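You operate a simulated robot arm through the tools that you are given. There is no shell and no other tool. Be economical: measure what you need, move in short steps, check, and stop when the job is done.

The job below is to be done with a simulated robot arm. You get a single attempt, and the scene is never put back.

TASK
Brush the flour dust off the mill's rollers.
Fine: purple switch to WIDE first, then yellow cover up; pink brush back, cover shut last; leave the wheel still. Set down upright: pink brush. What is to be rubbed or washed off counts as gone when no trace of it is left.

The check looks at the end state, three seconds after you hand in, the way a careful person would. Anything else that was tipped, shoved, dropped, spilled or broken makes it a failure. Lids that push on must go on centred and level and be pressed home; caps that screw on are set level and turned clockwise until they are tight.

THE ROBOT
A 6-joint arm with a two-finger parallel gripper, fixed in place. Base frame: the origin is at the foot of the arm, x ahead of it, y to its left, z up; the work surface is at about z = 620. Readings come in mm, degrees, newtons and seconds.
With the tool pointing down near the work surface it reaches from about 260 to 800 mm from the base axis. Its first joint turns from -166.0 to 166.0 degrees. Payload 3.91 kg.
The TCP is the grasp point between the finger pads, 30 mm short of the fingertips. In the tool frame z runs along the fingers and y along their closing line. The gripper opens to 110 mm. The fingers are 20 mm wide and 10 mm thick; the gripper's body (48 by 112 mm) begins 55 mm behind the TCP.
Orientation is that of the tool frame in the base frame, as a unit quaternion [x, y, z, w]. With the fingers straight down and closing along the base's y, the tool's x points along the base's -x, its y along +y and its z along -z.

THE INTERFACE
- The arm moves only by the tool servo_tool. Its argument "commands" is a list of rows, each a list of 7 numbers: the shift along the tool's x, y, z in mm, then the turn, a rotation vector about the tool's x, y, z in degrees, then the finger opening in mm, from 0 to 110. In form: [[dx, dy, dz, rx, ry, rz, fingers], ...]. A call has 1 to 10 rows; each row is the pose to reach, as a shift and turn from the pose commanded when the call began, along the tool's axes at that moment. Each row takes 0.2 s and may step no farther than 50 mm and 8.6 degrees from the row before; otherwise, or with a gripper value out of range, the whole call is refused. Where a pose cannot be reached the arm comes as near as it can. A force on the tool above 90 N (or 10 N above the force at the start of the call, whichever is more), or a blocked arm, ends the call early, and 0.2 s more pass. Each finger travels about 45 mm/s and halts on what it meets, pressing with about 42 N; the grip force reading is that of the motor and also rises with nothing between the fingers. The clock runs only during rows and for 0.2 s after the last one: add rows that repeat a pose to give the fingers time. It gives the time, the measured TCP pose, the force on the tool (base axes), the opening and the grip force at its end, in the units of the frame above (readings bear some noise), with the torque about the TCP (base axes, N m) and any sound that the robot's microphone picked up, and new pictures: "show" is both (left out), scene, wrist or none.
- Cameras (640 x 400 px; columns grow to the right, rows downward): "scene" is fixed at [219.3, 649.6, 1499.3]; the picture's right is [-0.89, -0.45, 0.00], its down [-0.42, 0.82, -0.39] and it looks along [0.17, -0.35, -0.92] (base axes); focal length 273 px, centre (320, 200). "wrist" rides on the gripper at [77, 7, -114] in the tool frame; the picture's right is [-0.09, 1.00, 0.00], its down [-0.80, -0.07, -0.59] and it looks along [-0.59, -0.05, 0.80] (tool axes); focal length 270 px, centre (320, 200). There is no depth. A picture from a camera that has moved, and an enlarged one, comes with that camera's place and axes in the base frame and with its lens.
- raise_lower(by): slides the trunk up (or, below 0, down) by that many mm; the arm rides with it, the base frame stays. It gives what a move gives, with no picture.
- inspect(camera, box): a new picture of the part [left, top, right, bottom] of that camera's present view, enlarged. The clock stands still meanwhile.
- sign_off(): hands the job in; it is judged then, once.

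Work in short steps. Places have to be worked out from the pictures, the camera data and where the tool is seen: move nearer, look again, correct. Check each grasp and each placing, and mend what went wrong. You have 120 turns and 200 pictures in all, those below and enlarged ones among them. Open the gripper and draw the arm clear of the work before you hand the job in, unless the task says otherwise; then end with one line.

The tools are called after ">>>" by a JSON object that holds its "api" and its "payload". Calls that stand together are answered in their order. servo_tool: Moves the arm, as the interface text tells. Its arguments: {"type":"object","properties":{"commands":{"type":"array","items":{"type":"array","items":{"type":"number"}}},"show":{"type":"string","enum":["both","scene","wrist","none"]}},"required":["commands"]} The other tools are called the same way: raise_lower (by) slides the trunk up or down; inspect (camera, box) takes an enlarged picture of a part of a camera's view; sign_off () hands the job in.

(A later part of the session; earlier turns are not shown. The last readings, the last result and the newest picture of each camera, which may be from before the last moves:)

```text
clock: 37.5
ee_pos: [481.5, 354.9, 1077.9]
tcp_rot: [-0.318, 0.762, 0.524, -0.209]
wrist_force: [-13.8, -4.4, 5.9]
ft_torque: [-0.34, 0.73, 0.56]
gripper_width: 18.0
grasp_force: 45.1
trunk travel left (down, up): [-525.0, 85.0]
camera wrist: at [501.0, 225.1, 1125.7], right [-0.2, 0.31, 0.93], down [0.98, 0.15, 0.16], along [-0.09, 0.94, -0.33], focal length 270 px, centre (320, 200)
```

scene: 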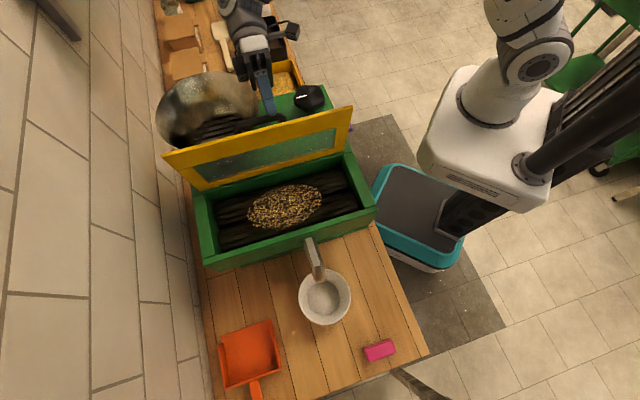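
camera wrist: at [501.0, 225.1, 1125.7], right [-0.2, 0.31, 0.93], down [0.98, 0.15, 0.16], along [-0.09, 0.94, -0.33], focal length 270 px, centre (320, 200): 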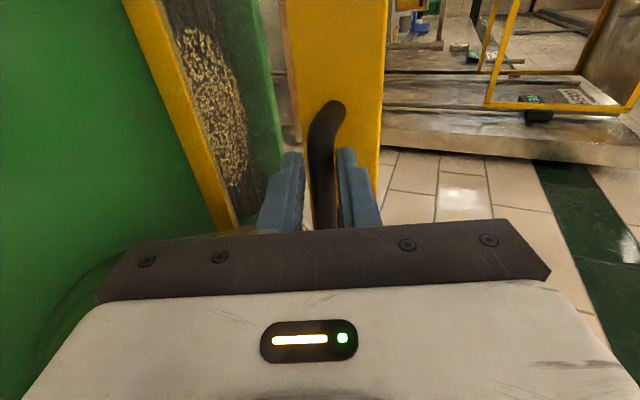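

The cover now leans back about 105°. I'll open the fingers slightly and see whether it stays.

>>> {"api": "servo_tool", "payload": {"commands": [[0, 0, 0, 0, 0, 0, 24], [0, 0, 0, 0, 0, 0, 30], [0, 0, -15, 0, 0, 0, 34], [0, 0, -35, 0, 0, 0, 34]], "show": "both"}}

```text
clock: 38.5
ee_pos: [507.5, 332.7, 1090.0]
tcp_rot: [-0.317, 0.762, 0.524, -0.209]
wrist_force: [0.1, 0.0, -0.6]
ft_torque: [0.02, 0.0, 0.0]
gripper_width: 33.8
grasp_force: 0.1
trunk travel left (down, up): [-525.0, 85.0]
camera wrist: at [526.4, 204.0, 1137.4], right [-0.2, 0.31, 0.93], down [0.98, 0.15, 0.16], along [-0.09, 0.94, -0.33], focal length 270 px, centre (320, 200)
```

scene: 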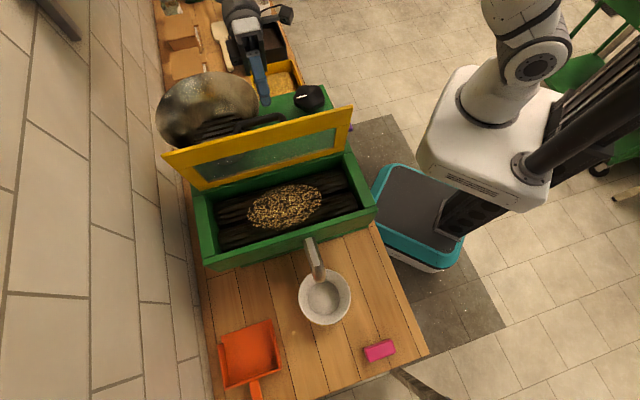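
wrist: 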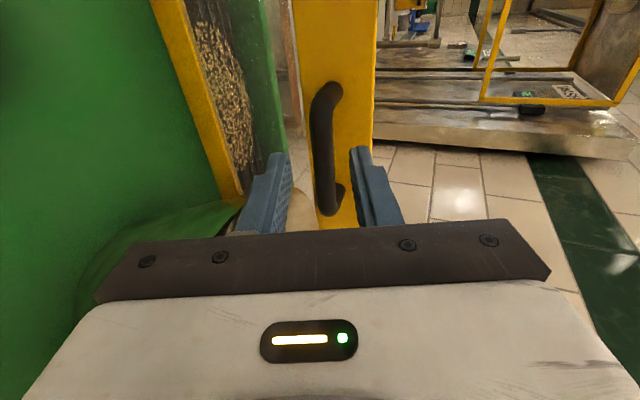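

The cover stays open on its own. I'll back away, go up, and return the tool to vertical.

>>> {"api": "servo_tool", "payload": {"commands": [[0, 0, -25, 0, 0, 0, 34], [20, 19, -32, 8, 0, 0, 34], [40, 37, -39, 16, 0, 0, 34], [60, 56, -47, 24, 0, 0, 34], [80, 74, -54, 32, 0, 0, 40], [100, 93, -61, 40, 0, 0, 50], [120, 93, -61, 48, 0, 0, 60], [140, 93, -61, 56, 0, 0, 60], [160, 93, -61, 64, 0, 0, 60], [170, 93, -61, 69, 0, 0, 60]], "show": "both"}}

```text
clock: 40.7
ee_pos: [400.7, 195.1, 1198.0]
tcp_rot: [-0.379, 0.925, 0.0, 0.008]
wrist_force: [0.6, -0.3, 0.7]
ft_torque: [0.03, 0.0, -0.02]
gripper_width: 59.9
grasp_force: 0.2
trunk travel left (down, up): [-525.0, 85.0]
camera wrist: at [340.5, 144.7, 1310.7], right [-0.64, 0.77, -0.01], down [0.61, 0.51, 0.61], along [0.47, 0.38, -0.79], focal length 270 px, centre (320, 200)
```

scene: 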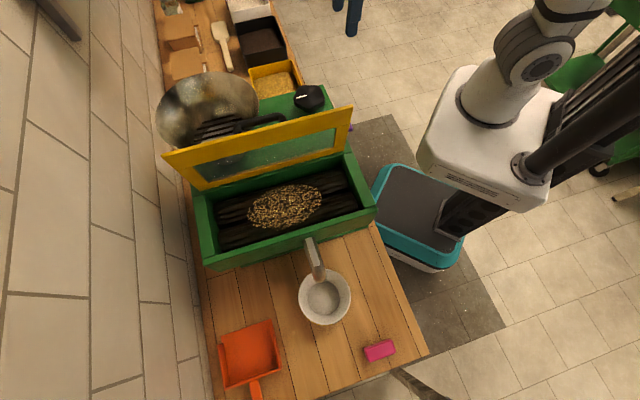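
wrist: 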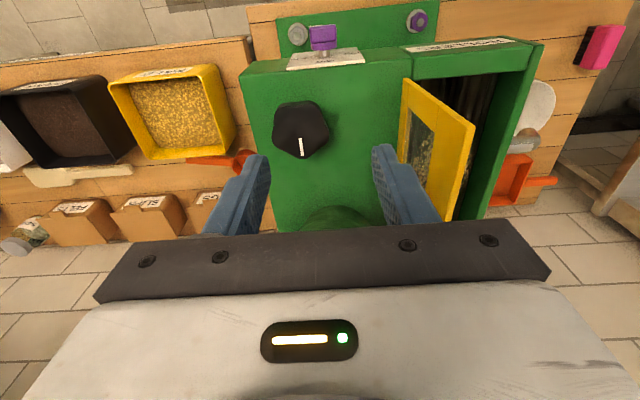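

I'll zoom in on the rollers and the brush.

>>> {"api": "inspect", "payload": {"camera": "scene", "box": [190, 155, 390, 280]}}

>>> {"api": "inspect", "payload": {"camera": "scene", "box": [350, 325, 430, 375]}}

```text
3.20 times, centred on (290, 218) of scene
camera zoom: at [219.3, 649.6, 1499.3], right [-0.89, -0.45, 0.0], down [-0.42, 0.82, -0.39], along [0.17, -0.35, -0.92], focal length 872 px, centre (416, 144)
```

zoom: 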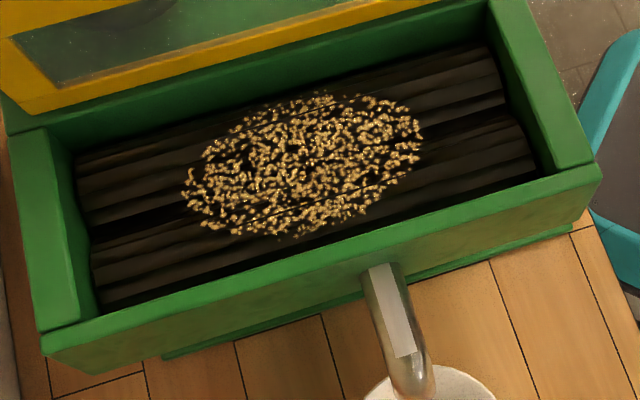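

```text
8.00 times, centred on (390, 350) of scene
camera zoom: at [219.3, 649.6, 1499.3], right [-0.89, -0.45, 0.0], down [-0.42, 0.82, -0.39], along [0.17, -0.35, -0.92], focal length 2181 px, centre (-240, -1000)
```

zoom: 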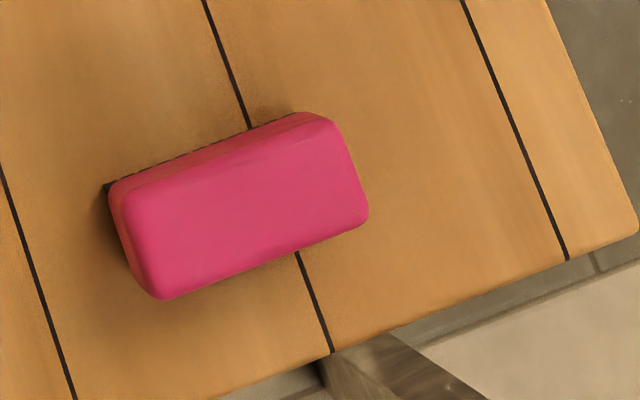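

The rollers carry an oval flour patch across both. The brush lies with its long axis along n, at about n482, a443. I'll travel there at height.

>>> {"api": "servo_tool", "payload": {"commands": [[0, 48, 0, -0.3, 0.8, 0, 60], [0, 96, 0, -0.3, 0.8, 0, 60], [0, 144, 0, -0.3, 0.8, 0, 60], [0, 192, 0, -0.3, 0.8, 0, 60], [0, 240, 0, -0.3, 0.8, 0, 60], [0, 288, 0, -0.3, 0.8, 0, 60], [0, 336, 0, -0.3, 0.8, 0, 60], [0, 384, 0, -0.3, 0.8, 0, 60], [-10, 430, 0, -0.3, 0.8, 0, 60], [-20, 475, 0, -0.3, 0.8, 0, 60]], "show": "none"}}

>>> {"api": "servo_tool", "payload": {"commands": [[-5, 30, 30, 0, 0, 0, 60], [-10, 60, 60, 0, 0, 0, 60], [-15, 90, 90, 0, 0, 0, 60], [-20, 110, 130, 0, 0, 0, 60], [-20, 110, 180, 0, 0, 0, 60], [-20, 110, 230, 0, 0, 0, 60], [-20, 110, 280, 0, 0, 0, 60], [-20, 110, 330, 0, 0, 0, 60]], "show": "wrist"}}

>>> {"api": "inspect", "payload": {"camera": "wrist", "box": [240, 60, 400, 160]}}

```text
clock: 42.9
ee_pos: [82.6, 547.6, 1193.6]
tcp_rot: [-0.38, 0.925, 0.001, 0.0]
wrist_force: [0.5, 1.1, -1.1]
ft_torque: [-0.02, -0.01, 0.0]
gripper_width: 59.9
grasp_force: 0.0
trunk travel left (down, up): [-525.0, 85.0]
```

```text
clock: 44.7
ee_pos: [23.2, 642.8, 865.5]
tcp_rot: [-0.379, 0.926, -0.001, 0.001]
wrist_force: [-0.1, -0.5, 0.0]
ft_torque: [0.01, 0.02, 0.01]
gripper_width: 60.1
grasp_force: 0.2
trunk travel left (down, up): [-525.0, 85.0]
camera wrist: at [-35.8, 592.9, 980.1], right [-0.64, 0.77, 0.0], down [0.62, 0.51, 0.6], along [0.46, 0.38, -0.8], focal length 270 px, centre (320, 200)
```

wrist: 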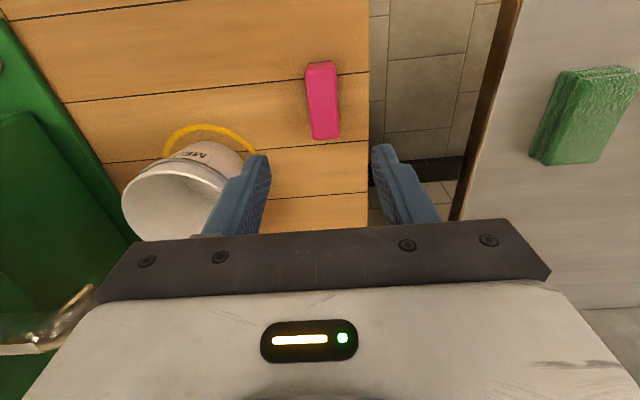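

```text
4.00 times, centred on (320, 110) of wrist
camera zoom: at [-35.8, 592.9, 980.1], right [-0.64, 0.77, 0.0], down [0.62, 0.51, 0.6], along [0.46, 0.38, -0.8], focal length 1081 px, centre (320, 560)
```

zoom: 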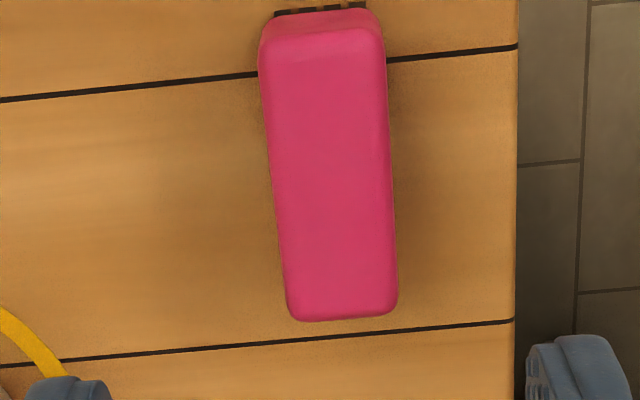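

The brush stands upright with its bristles down, centred at about n488, a438, with its top near z680. It's aligned with the tool, so I'll descend around it.

>>> {"api": "servo_tool", "payload": {"commands": [[-6, 0, 45, 0, 0, 0, 60], [-12, 0, 90, 0, 0, 0, 60], [-17, 0, 130, 0, 0, 0, 60], [-17, 0, 165, 0, 0, 0, 60]], "show": "wrist"}}

>>> {"api": "inspect", "payload": {"camera": "wrist", "box": [220, 80, 420, 205]}}

```text
clock: 45.7
ee_pos: [32.7, 653.5, 699.2]
tcp_rot: [-0.38, 0.925, 0.0, 0.001]
wrist_force: [-0.3, -0.9, 0.0]
ft_torque: [0.01, 0.0, 0.02]
gripper_width: 60.4
grasp_force: 0.1
trunk travel left (down, up): [-525.0, 85.0]
camera wrist: at [-26.5, 605.2, 814.2], right [-0.64, 0.77, 0.0], down [0.62, 0.51, 0.6], along [0.46, 0.38, -0.8], focal length 270 px, centre (320, 200)
```

wrist: 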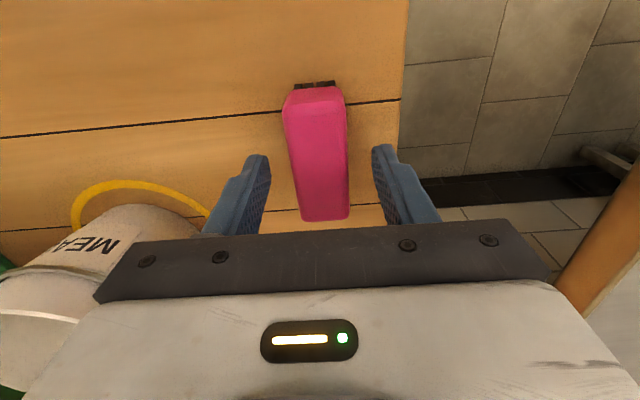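

```text
3.20 times, centred on (320, 142) of wrist
camera zoom: at [-26.5, 605.2, 814.2], right [-0.64, 0.77, 0.0], down [0.62, 0.51, 0.6], along [0.46, 0.38, -0.8], focal length 865 px, centre (320, 384)
```

zoom: 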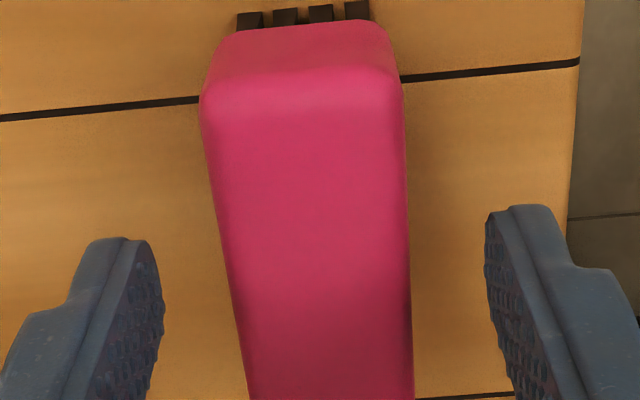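

The pink body spans about z660–686 with the bristles below. I'll lower so the tips are near z657 and close.

>>> {"api": "servo_tool", "payload": {"commands": [[0, 0, 12, 0, 0, 0, 60], [0, 0, 12, 0, 0, 0, 45], [0, 0, 12, 0, 0, 0, 30], [0, 0, 12, 0, 0, 0, 20], [0, 0, 12, 0, 0, 0, 20]], "show": "wrist"}}

```text
clock: 46.9
ee_pos: [32.1, 653.8, 687.9]
tcp_rot: [-0.38, 0.925, 0.001, 0.001]
wrist_force: [-0.1, 0.0, 0.0]
ft_torque: [-0.01, 0.01, 0.0]
gripper_width: 32.7
grasp_force: 41.6
trunk travel left (down, up): [-525.0, 85.0]
camera wrist: at [-27.1, 604.2, 803.2], right [-0.64, 0.77, 0.0], down [0.62, 0.51, 0.6], along [0.46, 0.38, -0.8], focal length 270 px, centre (320, 200)
```

wrist: 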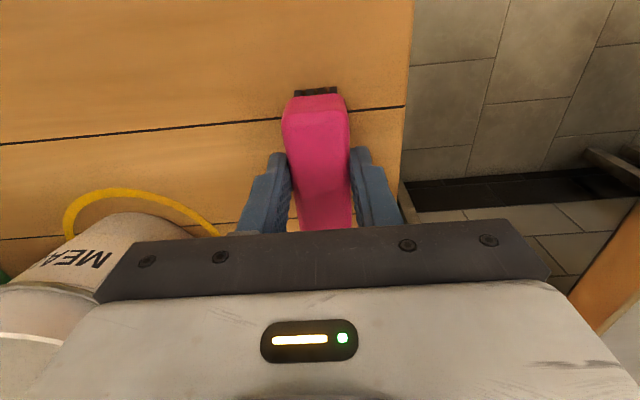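

The brush is gripped at 32.7 mm. I'll lift straight up.

>>> {"api": "servo_tool", "payload": {"commands": [[0, 0, -20, 0, 0, 0, 20], [0, 0, -60, 0, 0, 0, 20], [0, 0, -105, 0, 0, 0, 20], [0, 0, -150, 0, 0, 0, 20], [0, 0, -195, 0, 0, 0, 20], [0, 0, -240, 0, 0, 0, 20], [0, 0, -285, 0, 0, 0, 20], [0, 0, -330, 0, 0, 0, 20], [0, 0, -372, 0, 0, 0, 20]], "show": "wrist"}}

```text
clock: 48.9
ee_pos: [30.1, 652.4, 1060.8]
tcp_rot: [-0.379, 0.925, 0.0, 0.001]
wrist_force: [0.7, -0.6, -1.8]
ft_torque: [0.0, -0.03, 0.01]
gripper_width: 33.0
grasp_force: 41.8
trunk travel left (down, up): [-525.0, 85.0]
camera wrist: at [-28.1, 603.0, 1176.3], right [-0.64, 0.77, 0.0], down [0.62, 0.51, 0.6], along [0.46, 0.38, -0.8], focal length 270 px, centre (320, 200)
```

wrist: 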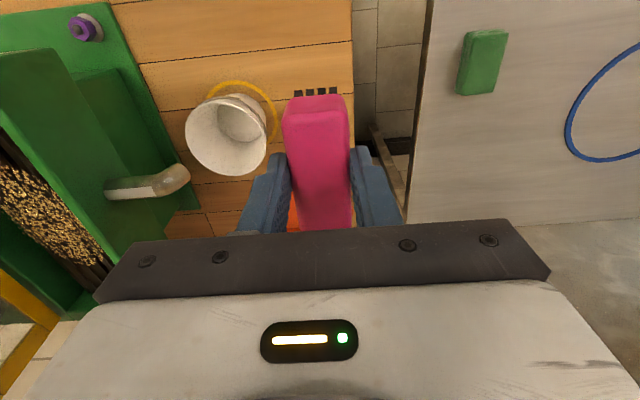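

The brush is held. I'll rotate 90° so its long axis lies along a and the gripper stays slim near the open cover, while moving toward the trough.

>>> {"api": "servo_tool", "payload": {"commands": [[-7, -20, 0, 0, 0, 8, 20], [-14, -40, 0, 0, 0, 16, 20], [-21, -60, 0, 0, 0, 24, 20], [-28, -80, 0, 0, 0, 32, 20], [-35, -100, 0, 0, 0, 40, 20], [-42, -120, 0, 0, 0, 48, 20], [-49, -140, 0, 0, 0, 56, 20], [-56, -160, 0, 0, 0, 64, 20], [-63, -180, 0, 0, 0, 72, 20], [-70, -200, 0, 0, 0, 80, 20]], "show": "none"}}

>>> {"api": "servo_tool", "payload": {"commands": [[0, 0, 0, 0, 0, 5, 20], [0, 0, 0, 0, 0, 9.5, 20]], "show": "both"}}

```text
clock: 51.1
ee_pos: [222.0, 558.4, 1059.7]
tcp_rot: [0.305, 0.952, 0.0, 0.001]
wrist_force: [-0.6, -0.2, -0.8]
ft_torque: [0.01, 0.0, -0.01]
gripper_width: 32.8
grasp_force: 42.2
trunk travel left (down, up): [-525.0, 85.0]
```

```text
clock: 51.7
ee_pos: [221.1, 559.0, 1059.3]
tcp_rot: [0.383, 0.924, 0.001, 0.001]
wrist_force: [0.5, 0.1, -0.8]
ft_torque: [-0.03, 0.0, 0.01]
gripper_width: 32.8
grasp_force: 41.9
trunk travel left (down, up): [-525.0, 85.0]
camera wrist: at [172.2, 617.4, 1174.6], right [0.77, 0.64, 0.0], down [0.52, -0.62, 0.59], along [0.38, -0.45, -0.8], focal length 270 px, centre (320, 200)
```

scene: 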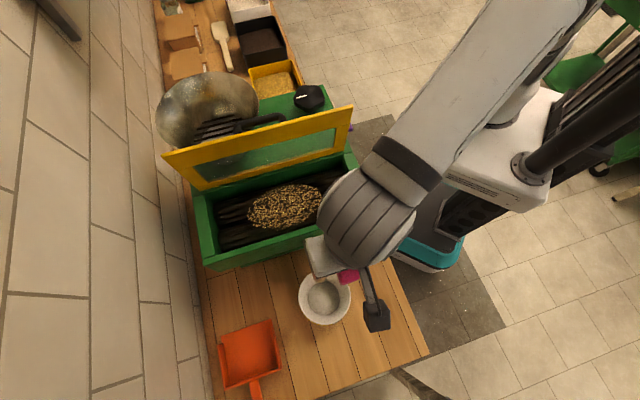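
wrist: 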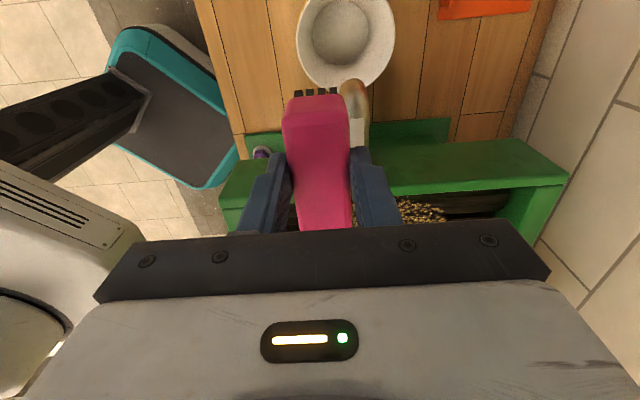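

Tool x is now +a and tool y is +n. I'll move above the -n edge of the dust patch at n530, a62, and lower part-way.

>>> {"api": "servo_tool", "payload": {"commands": [[-40, -5, 0, 0, 0, 0, 20], [-80, -10, 0, 0, 0, 0, 20], [-120, -15, 0, 0, 0, 0, 20], [-150, -21, 0, 0, 0, 0, 20], [-177, -21, 0, 0, 0, 0, 20], [-177, -21, 20, 0, 0, 0, 20], [-177, -21, 40, 0, 0, 0, 20]], "show": "both"}}

>>> {"api": "inspect", "payload": {"camera": "wrist", "box": [160, 60, 480, 240]}}

```text
clock: 53.3
ee_pos: [331.5, 418.9, 1017.9]
tcp_rot: [0.382, 0.924, 0.001, 0.0]
wrist_force: [-0.6, 0.3, -0.4]
ft_torque: [-0.01, 0.0, 0.0]
gripper_width: 33.0
grasp_force: 42.0
trunk travel left (down, up): [-525.0, 85.0]
camera wrist: at [282.3, 478.4, 1133.1], right [0.77, 0.64, 0.0], down [0.52, -0.62, 0.59], along [0.38, -0.45, -0.8], focal length 270 px, centre (320, 200)
```

scene: 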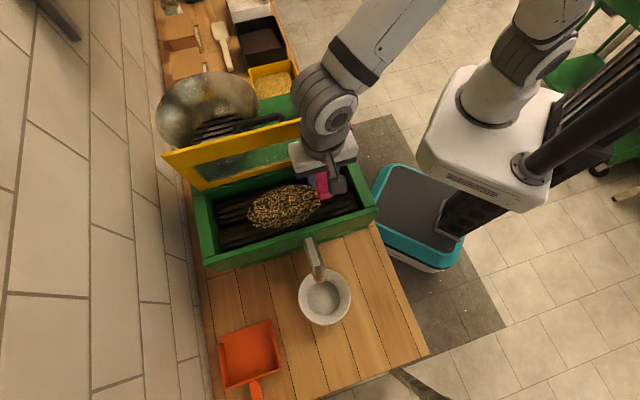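
wrist: 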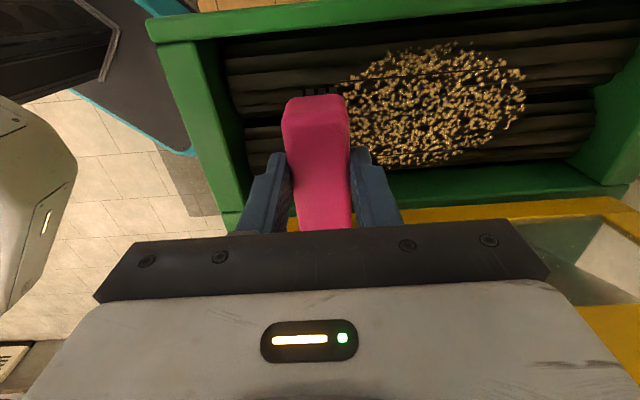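

```text
2.00 times, centred on (320, 150) of wrist
camera zoom: at [282.3, 478.4, 1133.1], right [0.77, 0.64, 0.0], down [0.52, -0.62, 0.59], along [0.38, -0.45, -0.8], focal length 541 px, centre (320, 300)
```

zoom: 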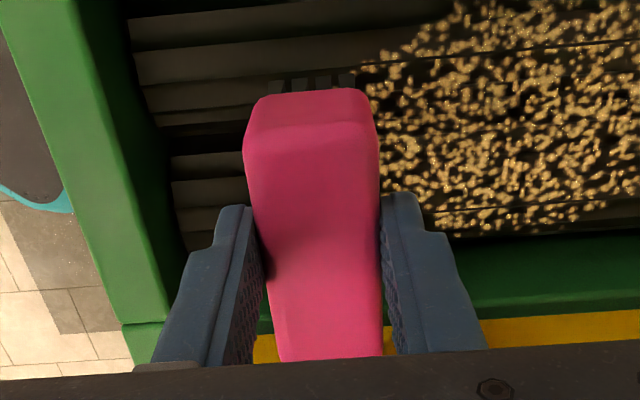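

The view is clear, and the patch spans roughly n525–703, a5–107 with the roller tops near z900. I'll lower the brush in small steps until there's contact.

>>> {"api": "servo_tool", "payload": {"commands": [[0, 0, 8, 0, 0, 0, 20], [0, 0, 16, 0, 0, 0, 20], [0, 0, 24, 0, 0, 0, 20], [0, 0, 32, 0, 0, 0, 20]], "show": "wrist"}}

```text
clock: 54.3
ee_pos: [330.4, 419.7, 987.3]
tcp_rot: [0.382, 0.924, 0.001, 0.0]
wrist_force: [-1.1, 0.1, -1.3]
ft_torque: [-0.01, -0.01, 0.02]
gripper_width: 33.0
grasp_force: 41.7
trunk travel left (down, up): [-525.0, 85.0]
camera wrist: at [281.8, 478.1, 1102.4], right [0.77, 0.64, 0.0], down [0.52, -0.62, 0.59], along [0.38, -0.45, -0.8], focal length 270 px, centre (320, 200)
```

wrist: 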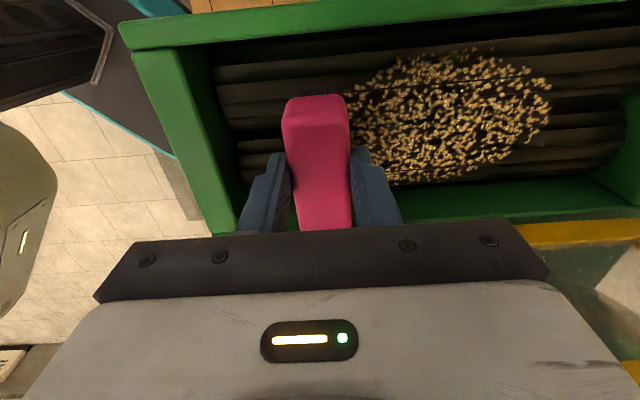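

>>> {"api": "servo_tool", "payload": {"commands": [[0, 0, 5, 0, 0, 0, 20], [0, 0, 10, 0, 0, 0, 20], [0, 0, 15, 0, 0, 0, 20]], "show": "wrist"}}

```text
clock: 55.1
ee_pos: [331.9, 419.7, 973.0]
tcp_rot: [0.382, 0.924, 0.001, 0.0]
wrist_force: [-0.7, 0.0, -0.3]
ft_torque: [0.04, -0.01, -0.01]
gripper_width: 33.0
grasp_force: 41.9
trunk travel left (down, up): [-525.0, 85.0]
camera wrist: at [283.2, 478.0, 1087.5], right [0.77, 0.64, 0.0], down [0.52, -0.62, 0.59], along [0.38, -0.45, -0.8], focal length 270 px, centre (320, 200)
```

wrist: 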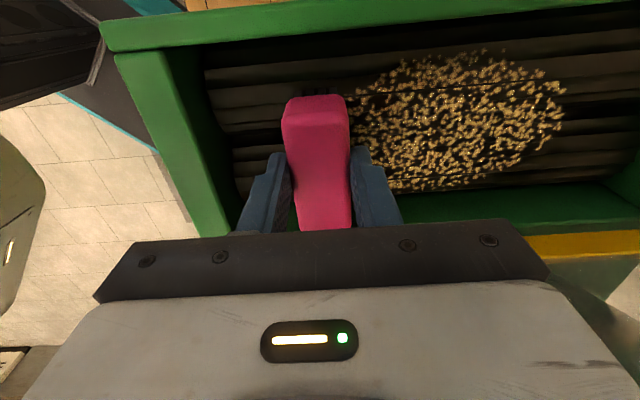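

There's no contact yet, with the bristles at about z905. I'll keep lowering in 4 mm steps.

>>> {"api": "servo_tool", "payload": {"commands": [[0, 0, 4, 0, 0, 0, 20], [0, 0, 8, 0, 0, 0, 20], [0, 0, 12, 0, 0, 0, 20]], "show": "wrist"}}

>>> {"api": "inspect", "payload": {"camera": "scene", "box": [250, 140, 390, 240]}}

```text
clock: 55.9
ee_pos: [333.2, 418.4, 958.6]
tcp_rot: [0.383, 0.924, 0.001, 0.001]
wrist_force: [0.0, -0.6, -0.6]
ft_torque: [0.0, 0.04, -0.02]
gripper_width: 32.8
grasp_force: 42.4
trunk travel left (down, up): [-525.0, 85.0]
camera wrist: at [284.0, 477.7, 1074.9], right [0.77, 0.64, 0.0], down [0.52, -0.62, 0.59], along [0.38, -0.45, -0.8], focal length 270 px, centre (320, 200)
```

wrist: 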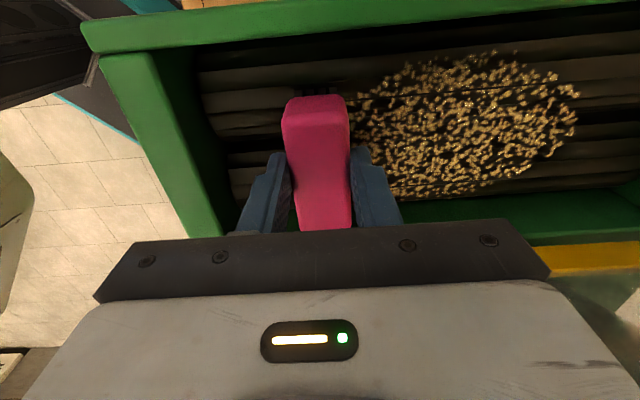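

```text
4.00 times, centred on (320, 190) of scene
camera zoom: at [219.3, 649.6, 1499.3], right [-0.89, -0.45, 0.0], down [-0.42, 0.82, -0.39], along [0.17, -0.35, -0.92], focal length 1090 px, centre (320, 240)
```

zoom: 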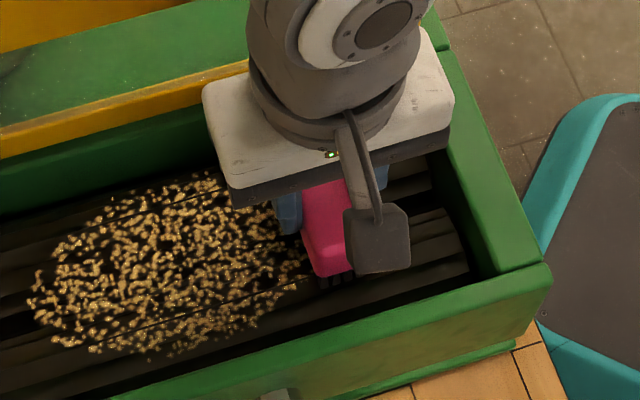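

Still no contact at about z891. I'll continue lowering; the gripper body has ample clearance to the rim.

>>> {"api": "servo_tool", "payload": {"commands": [[0, 0, 4, 0, 0, 0, 20], [0, 0, 8, 0, 0, 0, 20], [0, 0, 12, 0, 0, 0, 20], [0, 0, 16, 0, 0, 0, 20]], "show": "wrist"}}

```text
clock: 56.9
ee_pos: [329.4, 418.6, 939.3]
tcp_rot: [0.382, 0.924, -0.002, 0.0]
wrist_force: [0.9, 0.8, 2.3]
ft_torque: [0.14, -0.15, 0.02]
gripper_width: 33.6
grasp_force: 15.3
trunk travel left (down, up): [-525.0, 85.0]
camera wrist: at [281.5, 476.8, 1055.6], right [0.77, 0.64, -0.01], down [0.52, -0.61, 0.6], along [0.38, -0.46, -0.8], focal length 270 px, centre (320, 200)
```

wrist: 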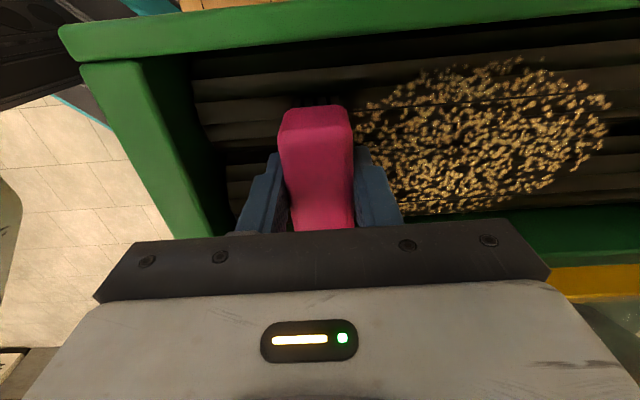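

Contact occurred: the force changed and the brush shifted slightly in the grip. I'll back off 4 mm, re-tighten and check.

>>> {"api": "servo_tool", "payload": {"commands": [[0, 0, -4, 0, 0, 0, 15], [0, 0, -4, 0, 0, 0, 15], [0, 0, -4, 0, 0, 0, 15]], "show": "wrist"}}

>>> {"api": "inspect", "payload": {"camera": "wrist", "box": [220, 80, 420, 230]}}

```text
clock: 57.7
ee_pos: [331.8, 420.5, 947.1]
tcp_rot: [0.382, 0.924, 0.0, 0.0]
wrist_force: [-0.1, -0.2, -1.2]
ft_torque: [0.01, -0.02, -0.01]
gripper_width: 33.6
grasp_force: 42.1
trunk travel left (down, up): [-525.0, 85.0]
camera wrist: at [283.3, 478.5, 1062.7], right [0.77, 0.64, 0.0], down [0.52, -0.62, 0.59], along [0.38, -0.45, -0.8], focal length 270 px, centre (320, 200)
```

wrist: 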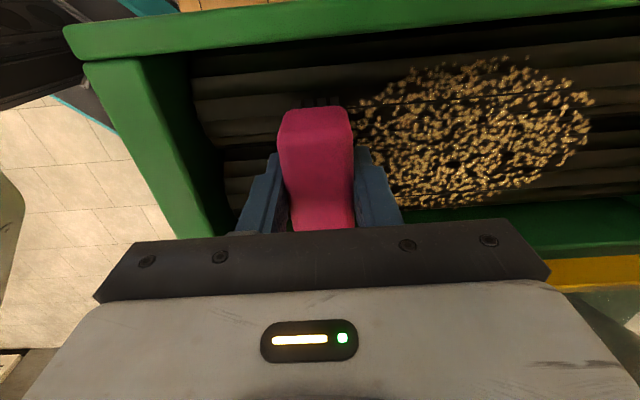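

```text
2.67 times, centred on (320, 155) of wrist
camera zoom: at [283.3, 478.5, 1062.7], right [0.77, 0.64, 0.0], down [0.52, -0.62, 0.59], along [0.38, -0.45, -0.8], focal length 721 px, centre (320, 320)
```

zoom: 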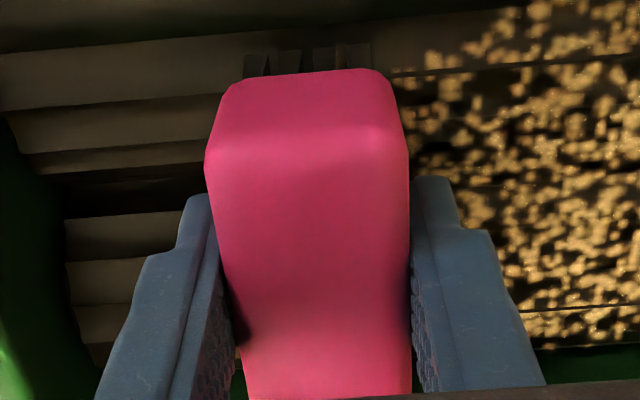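

The brush tipped only slightly and is firmly held. I'll lower 3 mm into light contact and stroke along +n over the patch.

>>> {"api": "servo_tool", "payload": {"commands": [[0, 0, 3, 0, 0, 0, 15], [0, 20, 3, 0, 0, 0, 15], [0, 40, 3, 0, 0, 0, 15], [0, 60, 3, 0, 0, 0, 15], [0, 80, 3, 0, 0, 0, 15], [0, 100, 3, 0, 0, 0, 15]], "show": "both"}}

>>> {"api": "inspect", "payload": {"camera": "scene", "box": [190, 155, 390, 280]}}

```text
clock: 59.1
ee_pos: [402.1, 492.3, 943.7]
tcp_rot: [0.381, 0.925, 0.001, 0.0]
wrist_force: [-0.3, 0.0, -1.2]
ft_torque: [0.03, -0.05, 0.01]
gripper_width: 33.7
grasp_force: 41.9
trunk travel left (down, up): [-525.0, 85.0]
camera wrist: at [353.8, 549.8, 1059.7], right [0.77, 0.64, 0.0], down [0.52, -0.62, 0.59], along [0.38, -0.45, -0.8], focal length 270 px, centre (320, 200)
```

scene: 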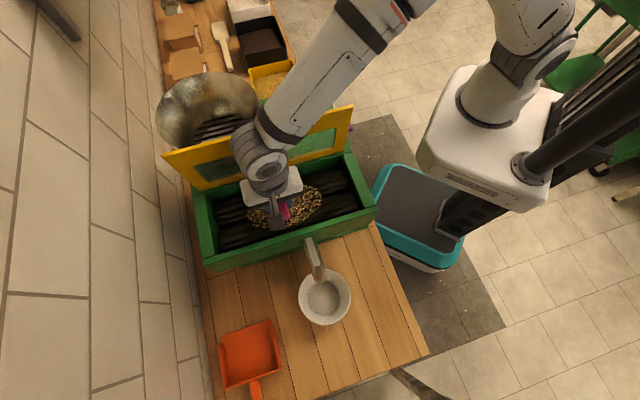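
wrist: 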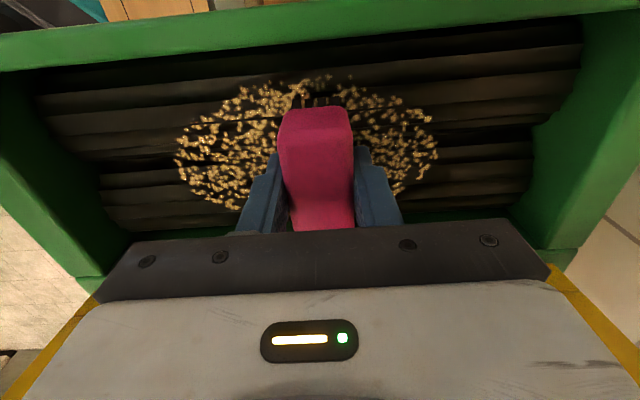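

```text
3.20 times, centred on (290, 218) of scene
camera zoom: at [219.3, 649.6, 1499.3], right [-0.89, -0.45, 0.0], down [-0.42, 0.82, -0.39], along [0.17, -0.35, -0.92], focal length 872 px, centre (416, 144)
```

zoom: 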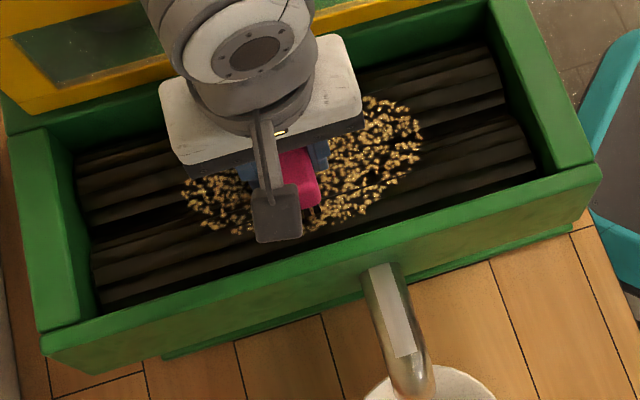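

No visible change, so the bristles were barely touching. I'll press about 4 mm deeper and stroke back.

>>> {"api": "servo_tool", "payload": {"commands": [[0, 0, 4, 0, 0, 0, 15], [0, -20, 4, 0, 0, 0, 15], [0, -40, 4, 0, 0, 0, 15], [0, -60, 4, 0, 0, 0, 15], [0, -80, 4, 0, 0, 0, 15], [0, -100, 4, 0, 0, 0, 15], [0, -115, 4, 0, 0, 0, 15]], "show": "wrist"}}

```text
clock: 60.7
ee_pos: [321.5, 407.5, 943.3]
tcp_rot: [0.382, 0.924, 0.001, 0.001]
wrist_force: [0.4, 0.7, -0.4]
ft_torque: [0.0, -0.02, -0.02]
gripper_width: 33.3
grasp_force: 42.5
trunk travel left (down, up): [-525.0, 85.0]
camera wrist: at [272.6, 466.8, 1056.8], right [0.77, 0.64, 0.0], down [0.52, -0.62, 0.59], along [0.38, -0.45, -0.8], focal length 270 px, centre (320, 200)
```

wrist: 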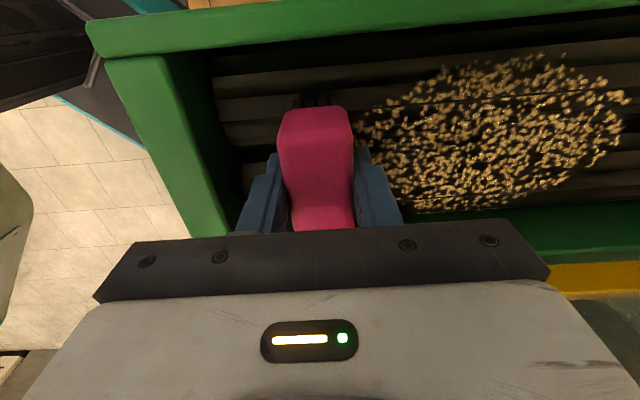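

The patch is unchanged. I'll lower further in 3 mm steps and watch the force.

>>> {"api": "servo_tool", "payload": {"commands": [[0, 0, 3, 0, 0, 0, 15], [0, 0, 3, 0, 0, 0, 15]], "show": "none"}}

>>> {"api": "servo_tool", "payload": {"commands": [[0, 0, 3, 0, 0, 0, 15], [0, 0, 3, 0, 0, 0, 15]], "show": "none"}}

>>> {"api": "servo_tool", "payload": {"commands": [[0, 0, 3, 0, 0, 0, 15], [0, 0, 3, 0, 0, 0, 15]], "show": "wrist"}}

```text
clock: 61.3
ee_pos: [320.1, 407.6, 937.6]
tcp_rot: [0.382, 0.924, 0.001, 0.001]
wrist_force: [1.1, -1.3, 9.0]
ft_torque: [-0.47, -0.31, -0.04]
gripper_width: 33.1
grasp_force: 41.9
trunk travel left (down, up): [-525.0, 85.0]
```

```text
clock: 61.9
ee_pos: [321.6, 408.9, 937.1]
tcp_rot: [0.382, 0.924, 0.003, 0.001]
wrist_force: [-0.3, -2.7, 34.1]
ft_torque: [-0.11, 0.14, 0.02]
gripper_width: 34.0
grasp_force: 41.9
trunk travel left (down, up): [-525.0, 85.0]
```

```text
clock: 62.5
ee_pos: [321.2, 410.1, 934.7]
tcp_rot: [0.382, 0.924, 0.002, 0.001]
wrist_force: [3.6, 3.2, 34.3]
ft_torque: [-0.01, 0.03, 0.02]
gripper_width: 33.3
grasp_force: 41.9
trunk travel left (down, up): [-525.0, 85.0]
camera wrist: at [272.2, 467.2, 1048.9], right [0.77, 0.64, 0.01], down [0.52, -0.62, 0.59], along [0.39, -0.45, -0.81], focal length 270 px, centre (320, 200)
```

wrist: 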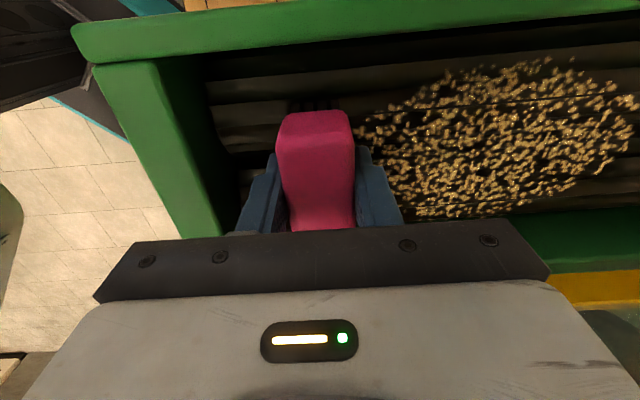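

Firm contact now, at about 34 N. I'll ease off 2 mm and stroke +n across the whole patch.

>>> {"api": "servo_tool", "payload": {"commands": [[0, 0, -2, 0, 0, 0, 15], [0, 22, -2, 0, 0, 0, 15], [0, 44, -2, 0, 0, 0, 15], [0, 66, -2, 0, 0, 0, 15], [0, 88, -2, 0, 0, 0, 15], [0, 110, -2, 0, 0, 0, 15], [0, 132, -2, 0, 0, 0, 15], [0, 154, -2, 0, 0, 0, 15], [0, 176, -2, 0, 0, 0, 15], [0, 195, -2, 0, 0, 0, 15]], "show": "both"}}

```text
clock: 64.7
ee_pos: [457.8, 547.7, 933.6]
tcp_rot: [0.381, 0.924, 0.001, 0.001]
wrist_force: [0.2, -0.1, -1.4]
ft_torque: [0.01, 0.0, 0.01]
gripper_width: 33.2
grasp_force: 41.6
trunk travel left (down, up): [-525.0, 85.0]
camera wrist: at [409.7, 606.1, 1049.2], right [0.77, 0.64, 0.0], down [0.52, -0.62, 0.59], along [0.38, -0.45, -0.8], focal length 270 px, centre (320, 200)
```

scene: 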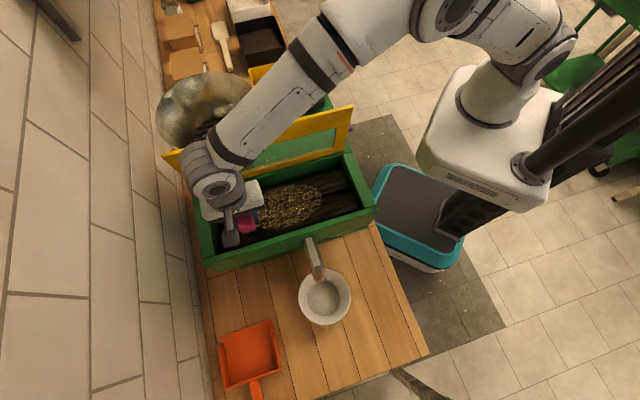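
wrist: 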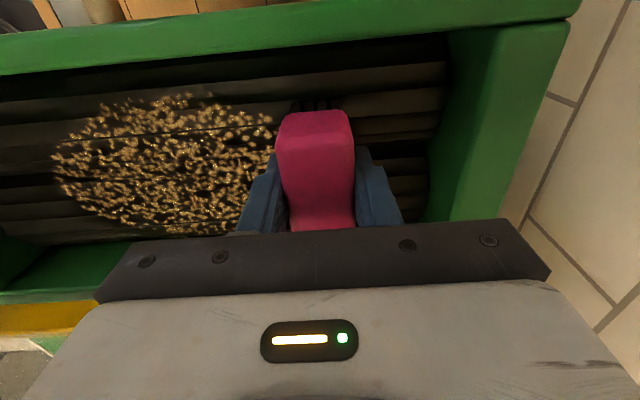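

I'll zoom in to see whether the dust has thinned.

>>> {"api": "inspect", "payload": {"camera": "scene", "box": [190, 155, 390, 280]}}

>>> {"api": "inspect", "payload": {"camera": "wrist", "box": [20, 60, 340, 260]}}

```text
3.20 times, centred on (290, 218) of scene
camera zoom: at [219.3, 649.6, 1499.3], right [-0.89, -0.45, 0.0], down [-0.42, 0.82, -0.39], along [0.17, -0.35, -0.92], focal length 872 px, centre (416, 144)
```

zoom: 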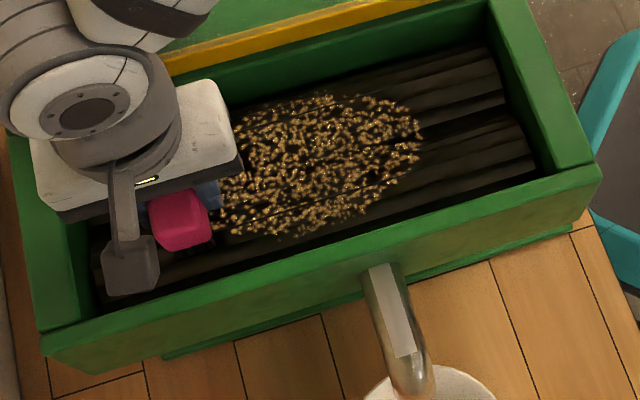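

```text
2.00 times, centred on (180, 160) of wrist
camera zoom: at [409.7, 606.1, 1049.2], right [0.77, 0.64, 0.0], down [0.52, -0.62, 0.59], along [0.38, -0.45, -0.8], focal length 541 px, centre (600, 280)
```

zoom: 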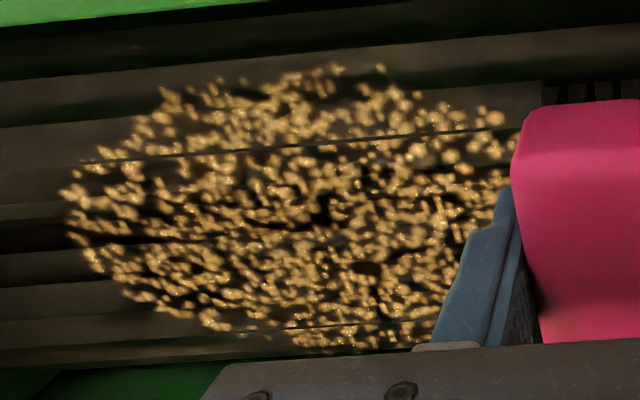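

The dust is fading, so this works. I'll press 3 mm deeper and do a longer back-and-forth.

>>> {"api": "servo_tool", "payload": {"commands": [[0, -15, 3, 0, 0, 0, 15], [0, -55, 3, 0, 0, 0, 15], [0, -95, 3, 0, 0, 0, 15], [0, -135, 3, 0, 0, 0, 15], [0, -175, 3, 0, 0, 0, 15], [0, -195, 3, 0, 0, 0, 15], [0, -150, 3, 0, 0, 0, 15], [0, -105, 3, 0, 0, 0, 15], [0, -60, 3, 0, 0, 0, 15], [0, -15, 3, 0, 0, 0, 15]], "show": "wrist"}}

```text
clock: 66.9
ee_pos: [448.1, 538.8, 932.7]
tcp_rot: [0.381, 0.924, 0.0, 0.001]
wrist_force: [1.5, 1.7, 5.4]
ft_torque: [0.02, 0.0, -0.03]
gripper_width: 33.3
grasp_force: 42.4
trunk travel left (down, up): [-525.0, 85.0]
camera wrist: at [399.3, 596.8, 1048.4], right [0.77, 0.64, 0.0], down [0.52, -0.62, 0.59], along [0.38, -0.45, -0.8], focal length 270 px, centre (320, 200)
```

wrist: 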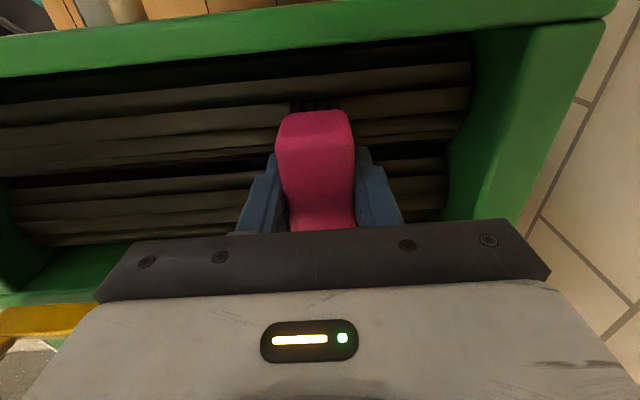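

The dust is gone from view. I'll lift clear and inspect closely for traces.

>>> {"api": "servo_tool", "payload": {"commands": [[0, 0, -30, 0, 0, 0, 15], [0, 0, -75, 0, 0, 0, 15], [0, 0, -120, 0, 0, 0, 15], [45, 0, -130, 0, 0, 0, 15], [90, 0, -130, 0, 0, 0, 15], [135, 0, -130, 0, 0, 0, 15], [180, 0, -130, 0, 0, 0, 15]], "show": "none"}}

>>> {"api": "inspect", "payload": {"camera": "scene", "box": [200, 165, 360, 265]}}

>>> {"api": "inspect", "payload": {"camera": "wrist", "box": [0, 100, 320, 300]}}

```text
clock: 68.5
ee_pos: [317.6, 663.1, 1062.6]
tcp_rot: [0.382, 0.924, -0.001, 0.0]
wrist_force: [-0.1, -0.2, -0.6]
ft_torque: [0.0, -0.01, 0.03]
gripper_width: 33.5
grasp_force: 42.2
trunk travel left (down, up): [-525.0, 85.0]
```

```text
4.00 times, centred on (280, 215) of scene
camera zoom: at [219.3, 649.6, 1499.3], right [-0.89, -0.45, 0.0], down [-0.42, 0.82, -0.39], along [0.17, -0.35, -0.92], focal length 1090 px, centre (480, 140)
```

zoom: 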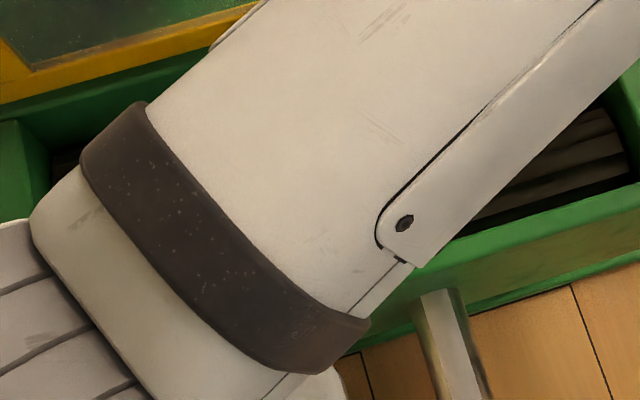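

```text
2.00 times, centred on (160, 200) of wrist
camera zoom: at [268.0, 723.2, 1178.0], right [0.77, 0.64, 0.0], down [0.52, -0.62, 0.59], along [0.38, -0.46, -0.8], focal length 541 px, centre (640, 200)
```

zoom: 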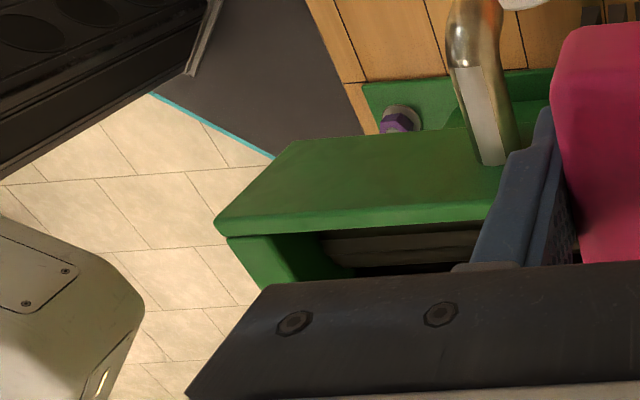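

The arm blocks the view. I'll travel toward the brush's home while rotating back, then check the rollers from the scene camera.

>>> {"api": "servo_tool", "payload": {"commands": [[19, -21, 0, 0, 0, -8, 15], [38, -42, 0, 0, 0, -16, 15], [57, -63, 0, 0, 0, -24, 15], [76, -84, 0, 0, 0, -32, 15], [95, -105, 0, 0, 0, -40, 15], [114, -126, 0, 0, 0, -48, 15], [133, -147, 0, 0, 0, -56, 15], [152, -168, 0, 0, 0, -64, 15], [171, -189, 0, 0, 0, -72, 15], [190, -208, 0, 0, 0, -80, 15]], "show": "none"}}

>>> {"api": "inspect", "payload": {"camera": "scene", "box": [200, 165, 360, 265]}}

```text
clock: 70.7
ee_pos: [39.0, 650.8, 1060.9]
tcp_rot: [-0.302, 0.953, 0.001, 0.001]
wrist_force: [0.1, -0.4, -1.3]
ft_torque: [0.0, 0.01, -0.01]
gripper_width: 33.0
grasp_force: 41.6
trunk travel left (down, up): [-525.0, 85.0]
```

```text
4.00 times, centred on (280, 215) of scene
camera zoom: at [219.3, 649.6, 1499.3], right [-0.89, -0.45, 0.0], down [-0.42, 0.82, -0.39], along [0.17, -0.35, -0.92], focal length 1090 px, centre (480, 140)
```

zoom: 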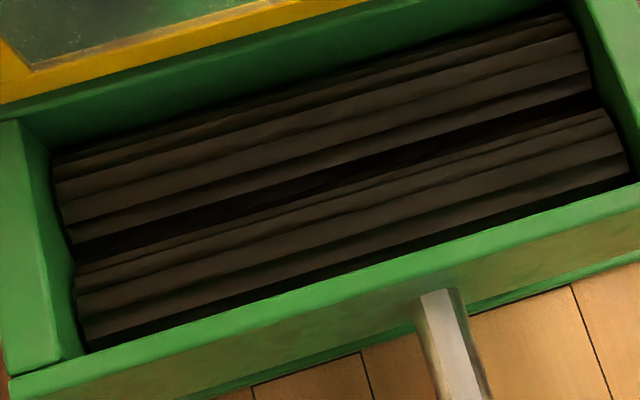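

The rollers are clean with no trace left. Now I'll bring the brush back over its spot at (32.1, 653.8) with the original yaw and descend.

>>> {"api": "servo_tool", "payload": {"commands": [[2, 3, 30, 0, 0, -5, 15], [3.9, 6.4, 75, 0, 0, -9.5, 15], [3.9, 6.4, 120, 0, 0, -9.5, 15], [3.9, 6.4, 165, 0, 0, -9.5, 15], [3.9, 6.4, 210, 0, 0, -9.5, 15], [3.9, 6.4, 255, 0, 0, -9.5, 15], [3.9, 6.4, 300, 0, 0, -9.5, 15], [3.9, 6.4, 335, 0, 0, -9.5, 15]], "show": "both"}}

>>> {"api": "inspect", "payload": {"camera": "wrist", "box": [220, 80, 420, 230]}}

```text
clock: 72.5
ee_pos: [31.1, 653.0, 726.0]
tcp_rot: [-0.38, 0.925, 0.0, 0.001]
wrist_force: [0.1, -0.1, 0.0]
ft_torque: [0.0, 0.01, 0.0]
gripper_width: 33.2
grasp_force: 41.8
trunk travel left (down, up): [-525.0, 85.0]
camera wrist: at [-27.6, 603.1, 841.6], right [-0.64, 0.77, 0.0], down [0.62, 0.51, 0.6], along [0.46, 0.38, -0.8], focal length 270 px, centre (320, 200)
```

scene: 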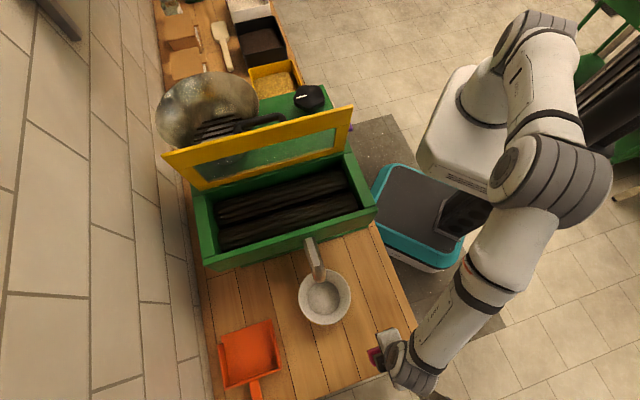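
wrist: 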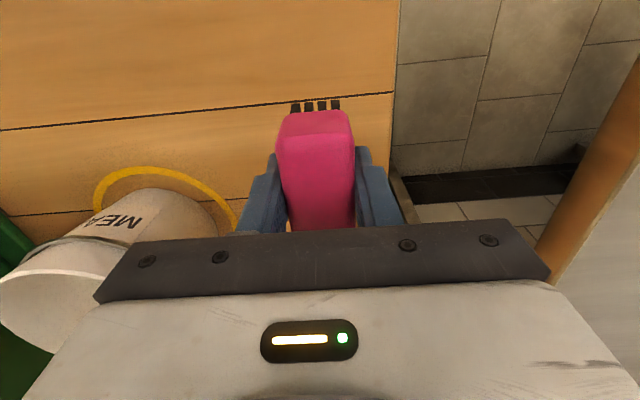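

```text
2.67 times, centred on (320, 155) of wrist
camera zoom: at [-27.6, 603.1, 841.6], right [-0.64, 0.77, 0.0], down [0.62, 0.51, 0.6], along [0.46, 0.38, -0.8], focal length 721 px, centre (320, 320)
```

zoom: 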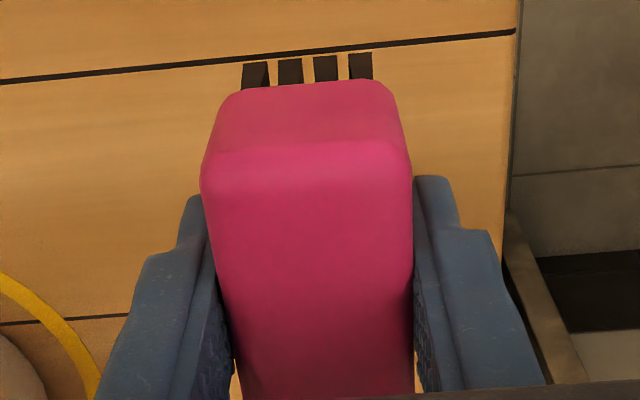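

The brush sits a few mm higher in the grip. I'll lower in small steps until it touches the table.

>>> {"api": "servo_tool", "payload": {"commands": [[0, 0, 15, 0, 0, 0, 15], [0, 0, 30, 0, 0, 0, 15], [0, 0, 38, 0, 0, 0, 15]], "show": "none"}}

>>> {"api": "servo_tool", "payload": {"commands": [[0, 0, 3, 0, 0, 0, 15], [0, 0, 6, 0, 0, 0, 15]], "show": "none"}}

```text
clock: 73.3
ee_pos: [32.8, 652.6, 688.8]
tcp_rot: [-0.379, 0.925, 0.0, 0.001]
wrist_force: [-0.5, -0.3, -0.5]
ft_torque: [-0.01, 0.02, 0.01]
gripper_width: 33.4
grasp_force: 42.4
trunk travel left (down, up): [-525.0, 85.0]
```

```text
clock: 73.9
ee_pos: [32.9, 651.4, 682.6]
tcp_rot: [-0.38, 0.925, 0.0, 0.001]
wrist_force: [0.0, -0.2, -1.7]
ft_torque: [0.02, -0.02, 0.02]
gripper_width: 33.4
grasp_force: 42.7
trunk travel left (down, up): [-525.0, 85.0]
```

No contact yet at z682. I'll continue down in 2 mm steps.

>>> {"api": "servo_tool", "payload": {"commands": [[0, 0, 2, 0, 0, 0, 15], [0, 0, 3, 0, 0, 0, 15]], "show": "none"}}

>>> {"api": "servo_tool", "payload": {"commands": [[0, 0, 2, 0, 0, 0, 15], [0, 0, 3, 0, 0, 0, 15]], "show": "wrist"}}

```text
clock: 74.5
ee_pos: [31.8, 654.0, 680.0]
tcp_rot: [-0.378, 0.926, 0.001, 0.0]
wrist_force: [0.8, -0.6, -0.9]
ft_torque: [-0.02, 0.01, -0.03]
gripper_width: 33.3
grasp_force: 41.6
trunk travel left (down, up): [-525.0, 85.0]
```

```text
clock: 75.1
ee_pos: [31.9, 652.9, 675.3]
tcp_rot: [-0.379, 0.925, -0.001, 0.001]
wrist_force: [-1.2, 0.1, -0.4]
ft_torque: [-0.02, 0.0, 0.0]
gripper_width: 33.2
grasp_force: 41.8
trunk travel left (down, up): [-525.0, 85.0]
camera wrist: at [-26.2, 603.5, 791.5], right [-0.64, 0.77, 0.0], down [0.62, 0.51, 0.6], along [0.46, 0.38, -0.8], focal length 270 px, centre (320, 200)
```

wrist: 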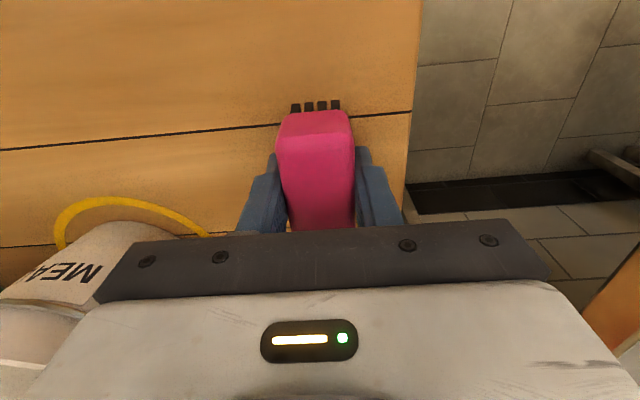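

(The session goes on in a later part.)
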